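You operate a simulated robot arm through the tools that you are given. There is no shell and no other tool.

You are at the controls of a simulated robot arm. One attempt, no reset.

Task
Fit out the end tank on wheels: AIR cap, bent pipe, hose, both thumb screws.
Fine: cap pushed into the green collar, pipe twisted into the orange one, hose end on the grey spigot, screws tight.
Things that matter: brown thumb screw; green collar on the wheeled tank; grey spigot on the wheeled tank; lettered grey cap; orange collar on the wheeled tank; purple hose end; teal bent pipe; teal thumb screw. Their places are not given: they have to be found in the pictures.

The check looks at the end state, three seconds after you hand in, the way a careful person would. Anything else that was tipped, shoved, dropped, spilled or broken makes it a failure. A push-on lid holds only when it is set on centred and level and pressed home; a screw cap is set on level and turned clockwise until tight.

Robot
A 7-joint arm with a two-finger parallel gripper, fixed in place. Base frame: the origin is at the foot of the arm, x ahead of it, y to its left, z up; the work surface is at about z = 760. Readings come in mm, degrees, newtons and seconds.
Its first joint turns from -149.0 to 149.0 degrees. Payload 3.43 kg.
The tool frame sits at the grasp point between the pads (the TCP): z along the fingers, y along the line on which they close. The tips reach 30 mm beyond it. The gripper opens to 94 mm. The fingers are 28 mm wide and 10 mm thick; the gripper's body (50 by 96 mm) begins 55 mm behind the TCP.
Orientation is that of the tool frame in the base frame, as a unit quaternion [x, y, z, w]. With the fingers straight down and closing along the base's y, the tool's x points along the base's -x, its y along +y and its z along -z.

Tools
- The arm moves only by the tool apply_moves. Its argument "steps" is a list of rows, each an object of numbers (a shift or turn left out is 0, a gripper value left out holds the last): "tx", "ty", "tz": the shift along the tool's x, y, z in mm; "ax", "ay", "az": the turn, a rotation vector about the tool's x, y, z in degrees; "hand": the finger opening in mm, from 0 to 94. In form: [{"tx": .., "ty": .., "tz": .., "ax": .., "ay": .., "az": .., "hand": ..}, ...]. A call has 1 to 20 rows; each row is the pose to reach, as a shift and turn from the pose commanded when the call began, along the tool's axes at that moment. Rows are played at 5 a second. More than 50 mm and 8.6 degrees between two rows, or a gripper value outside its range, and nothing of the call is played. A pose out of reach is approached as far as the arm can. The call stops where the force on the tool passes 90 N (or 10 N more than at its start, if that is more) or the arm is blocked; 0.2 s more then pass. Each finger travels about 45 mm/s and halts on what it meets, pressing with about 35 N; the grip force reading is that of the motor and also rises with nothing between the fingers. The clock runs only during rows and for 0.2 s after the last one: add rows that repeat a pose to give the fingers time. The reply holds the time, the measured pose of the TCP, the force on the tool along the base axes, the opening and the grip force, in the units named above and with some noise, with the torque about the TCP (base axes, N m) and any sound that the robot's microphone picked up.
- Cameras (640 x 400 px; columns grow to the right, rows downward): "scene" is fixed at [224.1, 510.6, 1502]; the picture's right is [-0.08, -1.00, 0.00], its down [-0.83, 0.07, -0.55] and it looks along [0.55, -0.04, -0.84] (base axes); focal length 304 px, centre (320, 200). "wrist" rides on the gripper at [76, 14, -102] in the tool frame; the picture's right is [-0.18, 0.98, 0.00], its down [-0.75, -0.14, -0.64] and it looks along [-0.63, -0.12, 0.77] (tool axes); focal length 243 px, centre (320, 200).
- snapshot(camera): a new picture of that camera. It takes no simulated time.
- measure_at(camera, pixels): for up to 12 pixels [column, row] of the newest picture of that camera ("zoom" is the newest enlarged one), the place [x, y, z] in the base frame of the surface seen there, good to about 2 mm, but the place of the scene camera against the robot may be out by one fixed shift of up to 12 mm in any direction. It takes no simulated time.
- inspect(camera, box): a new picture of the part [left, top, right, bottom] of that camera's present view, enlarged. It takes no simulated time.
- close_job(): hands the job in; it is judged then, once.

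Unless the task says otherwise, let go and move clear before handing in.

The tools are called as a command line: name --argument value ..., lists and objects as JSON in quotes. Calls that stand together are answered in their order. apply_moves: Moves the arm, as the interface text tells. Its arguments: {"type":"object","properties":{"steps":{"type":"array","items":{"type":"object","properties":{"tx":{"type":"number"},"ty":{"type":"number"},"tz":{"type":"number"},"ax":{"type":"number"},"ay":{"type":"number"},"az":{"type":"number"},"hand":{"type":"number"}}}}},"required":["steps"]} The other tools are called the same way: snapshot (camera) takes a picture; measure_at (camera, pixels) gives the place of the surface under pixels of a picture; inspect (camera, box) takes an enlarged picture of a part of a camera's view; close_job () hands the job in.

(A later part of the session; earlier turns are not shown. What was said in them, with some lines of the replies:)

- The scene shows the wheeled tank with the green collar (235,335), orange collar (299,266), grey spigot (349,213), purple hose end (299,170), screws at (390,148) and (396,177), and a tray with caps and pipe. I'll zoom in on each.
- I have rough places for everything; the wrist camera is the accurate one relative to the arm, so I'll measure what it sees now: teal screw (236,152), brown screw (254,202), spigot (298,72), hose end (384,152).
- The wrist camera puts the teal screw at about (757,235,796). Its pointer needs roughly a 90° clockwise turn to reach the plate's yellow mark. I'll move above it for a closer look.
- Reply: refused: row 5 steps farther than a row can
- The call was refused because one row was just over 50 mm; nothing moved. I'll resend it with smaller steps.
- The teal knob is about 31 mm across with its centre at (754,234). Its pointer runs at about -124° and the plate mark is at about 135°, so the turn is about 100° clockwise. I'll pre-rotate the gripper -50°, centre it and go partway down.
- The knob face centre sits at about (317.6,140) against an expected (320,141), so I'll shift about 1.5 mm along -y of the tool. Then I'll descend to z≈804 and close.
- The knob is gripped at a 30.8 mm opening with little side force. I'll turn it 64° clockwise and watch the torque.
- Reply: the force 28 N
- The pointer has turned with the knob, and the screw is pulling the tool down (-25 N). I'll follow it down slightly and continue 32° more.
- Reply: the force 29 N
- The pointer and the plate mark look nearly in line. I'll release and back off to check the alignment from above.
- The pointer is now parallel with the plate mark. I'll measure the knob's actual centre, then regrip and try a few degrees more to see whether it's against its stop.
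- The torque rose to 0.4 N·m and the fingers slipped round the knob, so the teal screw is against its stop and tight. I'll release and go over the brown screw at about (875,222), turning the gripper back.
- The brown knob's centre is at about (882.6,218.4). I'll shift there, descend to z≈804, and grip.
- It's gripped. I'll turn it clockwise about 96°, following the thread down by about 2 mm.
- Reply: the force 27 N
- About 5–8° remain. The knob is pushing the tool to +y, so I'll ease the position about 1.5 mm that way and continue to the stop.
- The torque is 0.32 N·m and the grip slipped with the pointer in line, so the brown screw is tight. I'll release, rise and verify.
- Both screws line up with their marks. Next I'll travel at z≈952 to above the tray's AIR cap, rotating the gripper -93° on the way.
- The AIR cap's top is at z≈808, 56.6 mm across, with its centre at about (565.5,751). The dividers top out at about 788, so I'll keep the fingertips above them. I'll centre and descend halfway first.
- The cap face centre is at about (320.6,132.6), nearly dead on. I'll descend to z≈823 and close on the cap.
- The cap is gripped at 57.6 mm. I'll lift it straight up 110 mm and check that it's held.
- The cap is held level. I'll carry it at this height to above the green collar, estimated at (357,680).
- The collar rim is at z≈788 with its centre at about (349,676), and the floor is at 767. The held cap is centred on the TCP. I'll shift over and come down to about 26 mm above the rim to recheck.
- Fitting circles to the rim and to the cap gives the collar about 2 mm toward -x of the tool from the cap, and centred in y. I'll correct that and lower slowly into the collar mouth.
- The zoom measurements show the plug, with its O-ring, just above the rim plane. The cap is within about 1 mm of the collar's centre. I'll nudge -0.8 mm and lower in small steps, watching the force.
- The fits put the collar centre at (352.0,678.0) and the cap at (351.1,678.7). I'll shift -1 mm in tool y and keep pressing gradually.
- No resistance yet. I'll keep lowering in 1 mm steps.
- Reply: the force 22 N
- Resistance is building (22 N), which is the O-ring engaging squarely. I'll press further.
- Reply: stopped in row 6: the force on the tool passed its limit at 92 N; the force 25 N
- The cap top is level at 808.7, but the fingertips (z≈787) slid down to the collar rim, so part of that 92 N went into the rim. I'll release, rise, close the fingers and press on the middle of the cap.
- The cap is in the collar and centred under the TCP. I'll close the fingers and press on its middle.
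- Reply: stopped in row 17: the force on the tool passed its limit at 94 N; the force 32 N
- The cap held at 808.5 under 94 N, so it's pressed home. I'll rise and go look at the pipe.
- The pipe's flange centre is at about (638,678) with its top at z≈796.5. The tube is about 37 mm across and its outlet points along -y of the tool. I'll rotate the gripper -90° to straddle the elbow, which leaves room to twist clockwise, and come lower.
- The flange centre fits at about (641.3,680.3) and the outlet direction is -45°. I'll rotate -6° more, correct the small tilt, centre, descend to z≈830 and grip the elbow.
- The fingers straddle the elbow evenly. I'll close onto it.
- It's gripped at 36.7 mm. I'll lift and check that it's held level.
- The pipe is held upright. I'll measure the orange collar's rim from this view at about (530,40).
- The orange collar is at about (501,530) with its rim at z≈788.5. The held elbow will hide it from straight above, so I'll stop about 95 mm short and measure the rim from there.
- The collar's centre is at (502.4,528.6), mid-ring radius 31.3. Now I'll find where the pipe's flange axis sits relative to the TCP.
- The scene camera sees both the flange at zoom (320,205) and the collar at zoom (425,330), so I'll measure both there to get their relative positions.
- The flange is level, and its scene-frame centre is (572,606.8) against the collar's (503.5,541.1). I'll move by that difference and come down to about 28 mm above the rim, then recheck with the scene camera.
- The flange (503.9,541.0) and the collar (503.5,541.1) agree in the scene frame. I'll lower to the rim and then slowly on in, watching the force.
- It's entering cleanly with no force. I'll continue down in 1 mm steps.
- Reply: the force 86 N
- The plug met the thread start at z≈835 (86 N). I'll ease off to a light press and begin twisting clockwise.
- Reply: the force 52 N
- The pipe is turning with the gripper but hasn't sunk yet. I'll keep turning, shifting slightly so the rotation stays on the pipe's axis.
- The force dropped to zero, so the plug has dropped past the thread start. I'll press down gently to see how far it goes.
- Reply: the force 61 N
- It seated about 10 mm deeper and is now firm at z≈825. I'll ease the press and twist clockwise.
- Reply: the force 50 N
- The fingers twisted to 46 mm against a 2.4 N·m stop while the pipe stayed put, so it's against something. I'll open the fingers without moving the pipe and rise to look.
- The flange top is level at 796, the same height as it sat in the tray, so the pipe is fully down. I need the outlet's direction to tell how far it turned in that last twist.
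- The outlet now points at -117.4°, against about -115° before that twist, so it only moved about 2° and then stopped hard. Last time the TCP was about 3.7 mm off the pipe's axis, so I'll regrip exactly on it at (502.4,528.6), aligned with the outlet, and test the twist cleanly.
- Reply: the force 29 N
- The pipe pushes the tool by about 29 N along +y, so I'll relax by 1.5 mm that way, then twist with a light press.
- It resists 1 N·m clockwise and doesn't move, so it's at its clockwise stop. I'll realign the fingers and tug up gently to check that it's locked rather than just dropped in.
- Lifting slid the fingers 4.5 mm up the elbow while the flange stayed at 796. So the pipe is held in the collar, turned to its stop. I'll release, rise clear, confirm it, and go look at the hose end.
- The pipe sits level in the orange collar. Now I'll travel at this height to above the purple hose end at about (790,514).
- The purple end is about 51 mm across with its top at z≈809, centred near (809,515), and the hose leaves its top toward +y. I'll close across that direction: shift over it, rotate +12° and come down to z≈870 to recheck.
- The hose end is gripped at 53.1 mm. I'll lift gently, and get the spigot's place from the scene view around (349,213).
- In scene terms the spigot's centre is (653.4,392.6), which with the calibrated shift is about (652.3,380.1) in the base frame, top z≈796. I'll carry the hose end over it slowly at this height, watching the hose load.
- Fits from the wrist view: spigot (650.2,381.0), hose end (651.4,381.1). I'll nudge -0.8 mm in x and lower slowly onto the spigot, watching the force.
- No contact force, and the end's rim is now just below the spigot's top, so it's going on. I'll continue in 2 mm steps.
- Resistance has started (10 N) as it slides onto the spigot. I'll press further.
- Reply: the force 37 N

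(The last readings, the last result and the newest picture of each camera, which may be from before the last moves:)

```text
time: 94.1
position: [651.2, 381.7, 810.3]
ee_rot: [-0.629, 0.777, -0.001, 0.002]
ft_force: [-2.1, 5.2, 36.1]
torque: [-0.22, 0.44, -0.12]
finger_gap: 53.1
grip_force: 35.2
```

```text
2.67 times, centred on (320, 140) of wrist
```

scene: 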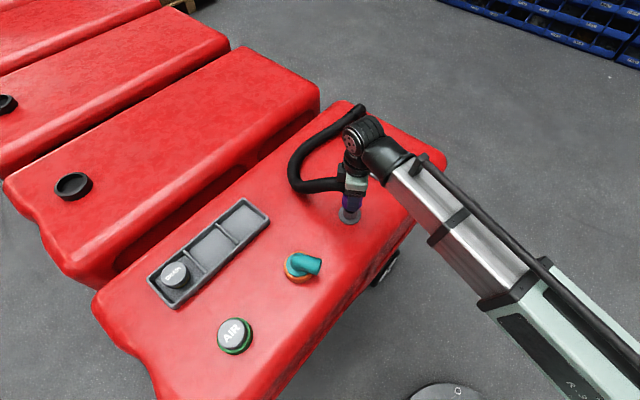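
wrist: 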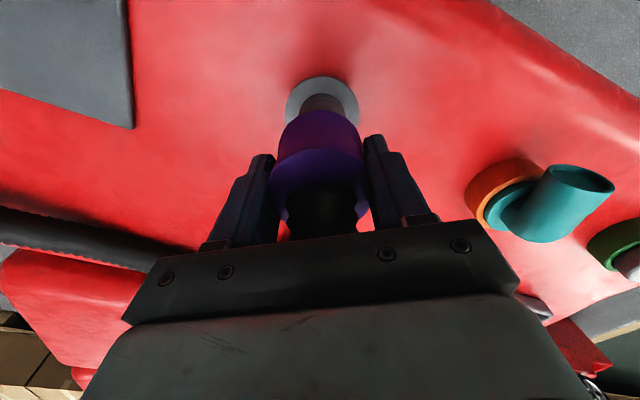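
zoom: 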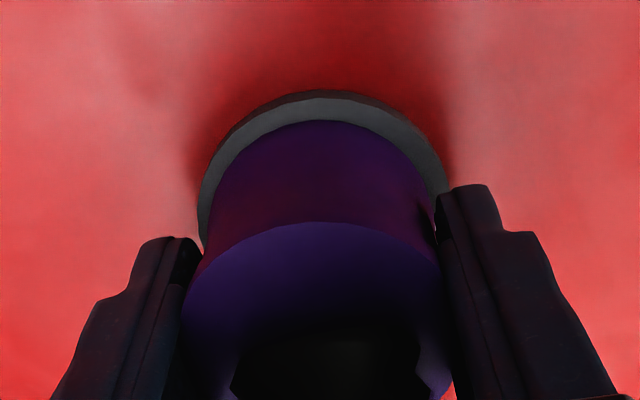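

It's near the flange. I'll press a bit more to make sure it bottoms out.

apply_moves --steps '[{"tz": 1}, {"tz": 2}, {"tz": 3}, {"tz": 4}, {"tz": 5}]'

inspect --camera "wrist" --box '[255, 65, 385, 215]'

measure_at --camera "zoom" --pixels '[[320, 240], [260, 260], [380, 260], [240, 300], [420, 300], [320, 150], [320, 130], [320, 112], [320, 190]]'

```text
time: 95.3
position: [652.6, 379.4, 805.7]
ee_rot: [-0.629, 0.778, 0.0, 0.002]
ft_force: [5.1, 10.4, 51.3]
torque: [0.26, 0.37, -0.28]
finger_gap: 53.1
grip_force: 35.0
```

```text
2.67 times, centred on (320, 140) of wrist
```

zoom: 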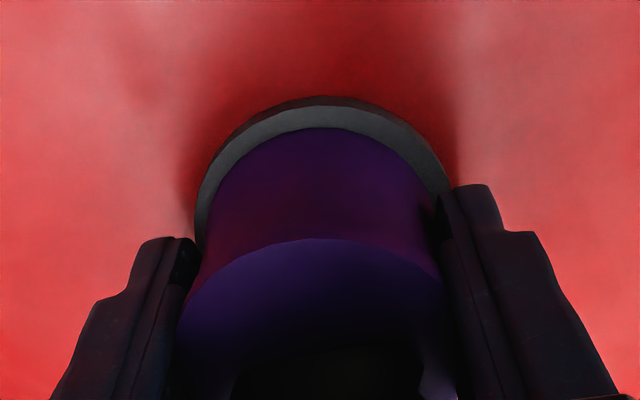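

```text
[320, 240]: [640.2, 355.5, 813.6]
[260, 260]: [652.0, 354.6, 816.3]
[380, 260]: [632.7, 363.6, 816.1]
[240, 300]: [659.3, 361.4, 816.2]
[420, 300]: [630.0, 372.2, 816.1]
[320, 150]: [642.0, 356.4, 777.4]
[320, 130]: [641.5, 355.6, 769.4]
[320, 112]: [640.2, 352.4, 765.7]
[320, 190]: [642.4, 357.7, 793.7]
```

The end's top is at 816, so with its 49 mm length its bottom is on the flange at about 767, and further pressing only made the fingers slide. I'll release and rise straight up.

apply_moves --steps '[{"tz": -1, "hand": 58}, {"tz": -1, "hand": 68}, {"tz": -1, "hand": 76}, {"tz": -1, "hand": 76}, {"tz": -25, "hand": 76}, {"tz": -60, "hand": 76}, {"tz": -100, "hand": 76}, {"tz": -140, "hand": 76}, {"tz": -140, "hand": 76}]'

snapshot --camera "wrist"

snapshot --camera "scene"

inspect --camera "scene" --box '[315, 160, 385, 230]'

```text
time: 97.3
position: [651.0, 381.3, 944.1]
ee_rot: [-0.629, 0.777, -0.001, 0.0]
ft_force: [-0.6, -0.4, -0.8]
torque: [-0.01, 0.01, 0.01]
finger_gap: 76.1
grip_force: 0.1
```

```text
taken
```

wrist: 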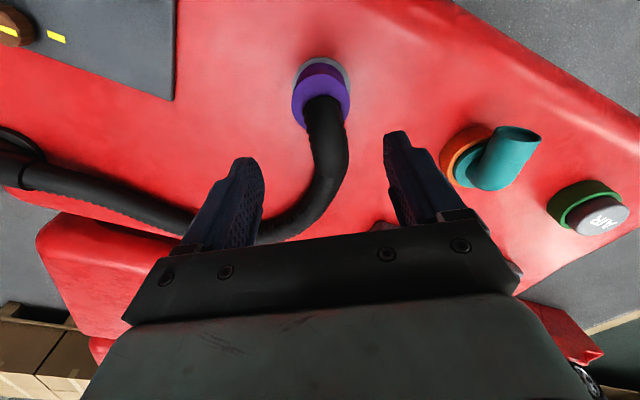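

```text
taken
```

scene: 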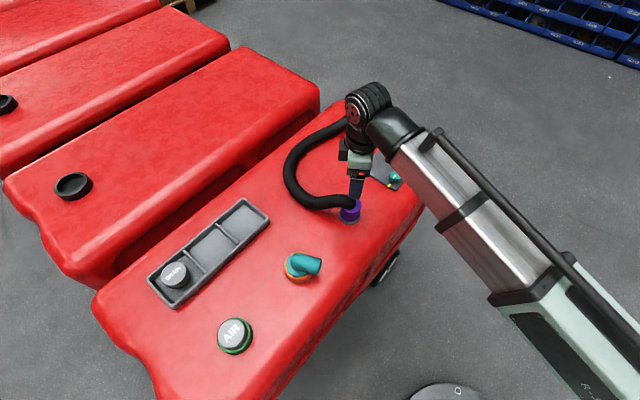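

```text
5.71 times, centred on (350, 195) of scene
```

zoom: 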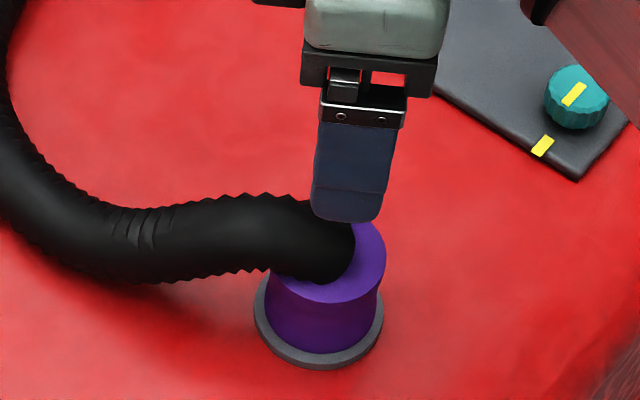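

The hose end sits on the spigot. I'll check its level and height, and recheck the cap, pipe and screws.

measure_at --camera "wrist" --pixels '[[300, 100], [320, 85], [343, 95], [303, 115], [340, 85], [345, 110], [322, 66], [322, 74], [322, 78]]'

inspect --camera "wrist" --box '[270, 45, 370, 135]'

inspect --camera "scene" --box '[200, 240, 330, 370]'

inspect --camera "scene" --box '[210, 310, 260, 360]'

```text
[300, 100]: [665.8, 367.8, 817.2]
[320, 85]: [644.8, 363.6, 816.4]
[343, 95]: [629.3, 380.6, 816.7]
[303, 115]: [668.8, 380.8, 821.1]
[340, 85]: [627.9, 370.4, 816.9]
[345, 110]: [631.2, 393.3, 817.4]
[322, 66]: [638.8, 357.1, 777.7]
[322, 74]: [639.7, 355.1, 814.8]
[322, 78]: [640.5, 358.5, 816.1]
```

```text
4.44 times, centred on (320, 90) of wrist
```

zoom: 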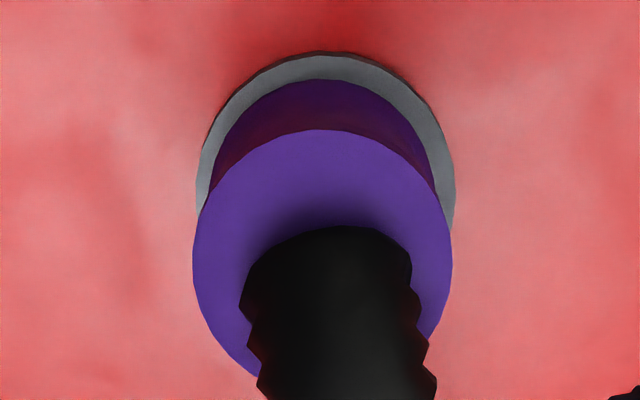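

```text
3.08 times, centred on (265, 305) of scene
```

zoom: 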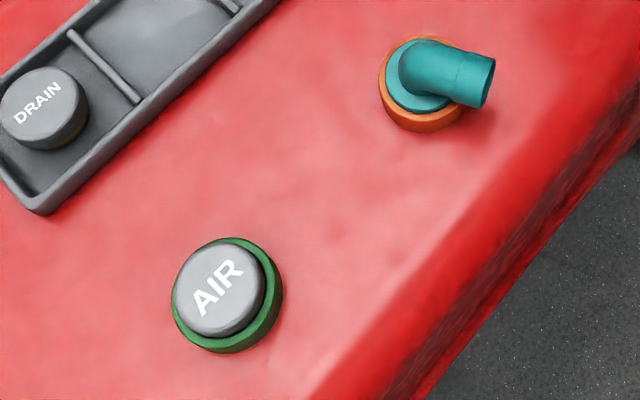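

```text
8.00 times, centred on (235, 335) of scene
```

zoom: 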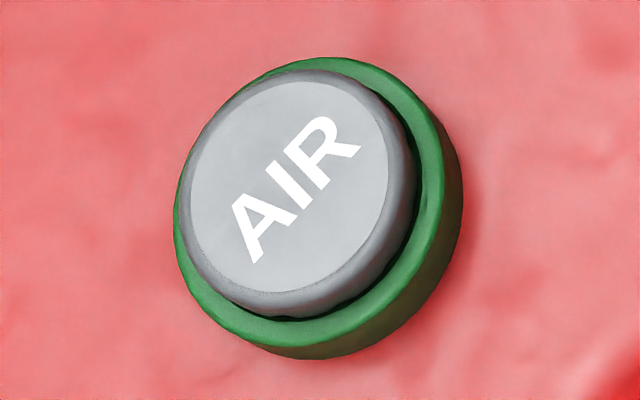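

The hose end's top is level at about 817 with its base on the flange, and the cap (808.7) and pipe flange (796) are at their fully-seated heights. I'll move the arm up and clear, wait a moment, and take a last look.

apply_moves --steps '[{"tz": -40}, {"tz": -80}, {"tx": 20, "ty": 20, "tz": -110}, {"tx": 50, "ty": 50, "tz": -130}, {"tx": 80, "ty": 80, "tz": -140}, {"tx": 80, "ty": 80, "tz": -140}, {"tx": 80, "ty": 80, "tz": -140}, {"tx": 80, "ty": 80, "tz": -140}, {"tx": 80, "ty": 80, "tz": -140}, {"tx": 80, "ty": 80, "tz": -140}, {"tx": 80, "ty": 80, "tz": -140}, {"tx": 80, "ty": 80, "tz": -140}]'

snapshot --camera "scene"

inspect --camera "scene" --box '[270, 90, 450, 230]'

snapshot --camera "wrist"

```text
time: 99.9
position: [556.2, 319.8, 1083.9]
ee_rot: [-0.629, 0.777, -0.001, 0.003]
ft_force: [-0.8, 0.0, 0.8]
torque: [-0.01, 0.02, 0.04]
finger_gap: 76.0
grip_force: 0.1
```

```text
taken
```

scene: 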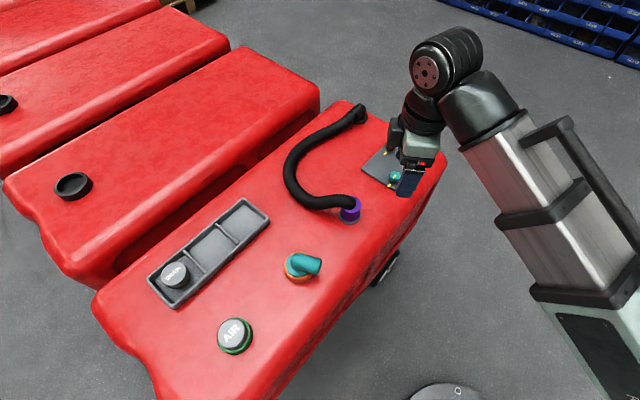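

```text
2.86 times, centred on (360, 160) of scene
```

zoom: 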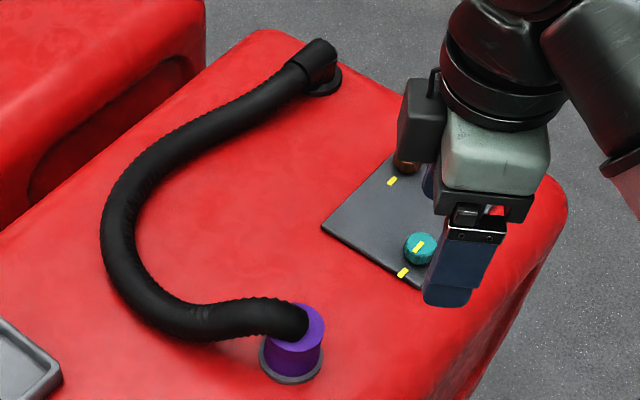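

```text
taken
```

wrist: 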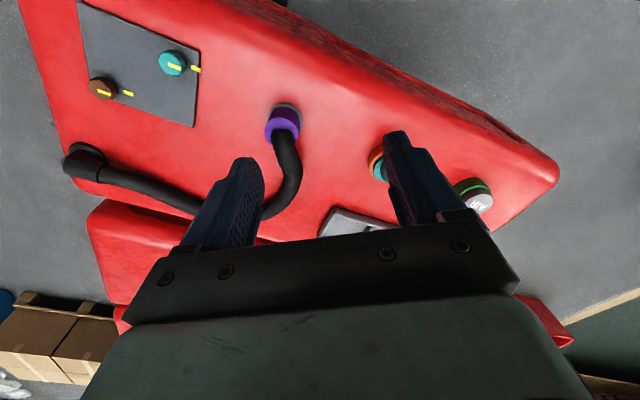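

All parts hold: the hose end is seated on the spigot and both screw pointers are on their marks (wrist view, (176,63) and (103,90)). The cap and pipe are in their collars, the DRAIN cap and tray are undisturbed, and the arm is clear. I'm handing in.

close_job

```text
The job is handed in.
```

The job is handed in, and all five parts are fitted to the wheeled tank. I haven't seen the result of the check.

- **Thumb screws:** The teal and brown screws were turned clockwise until they hit a hard stop. Both pointers line up with the yellow marks on the plate.
- **AIR cap:** It's in the green collar, level and centred. I pressed it down on its middle to about 94 N, and it sits at the height I expected for bottoming out in the collar.
- **Bent pipe:** It was turned about 72° clockwise into the orange collar until it would turn no further, even at more than 2 N·m. It stayed put when I tugged it upward; the fingers slid up the pipe with little force, so that tug was only a light one.
- **Hose end:** It was pushed onto the grey spigot down to its base flange, within about 1 mm by measurement. The most I could press was about 50 N, because the fingers started to slip. It stayed in place after I let go.

In the last pictures the DRAIN cap and tray looked undisturbed, and the arm was clear with the gripper open. I saw nothing tipped or dropped.
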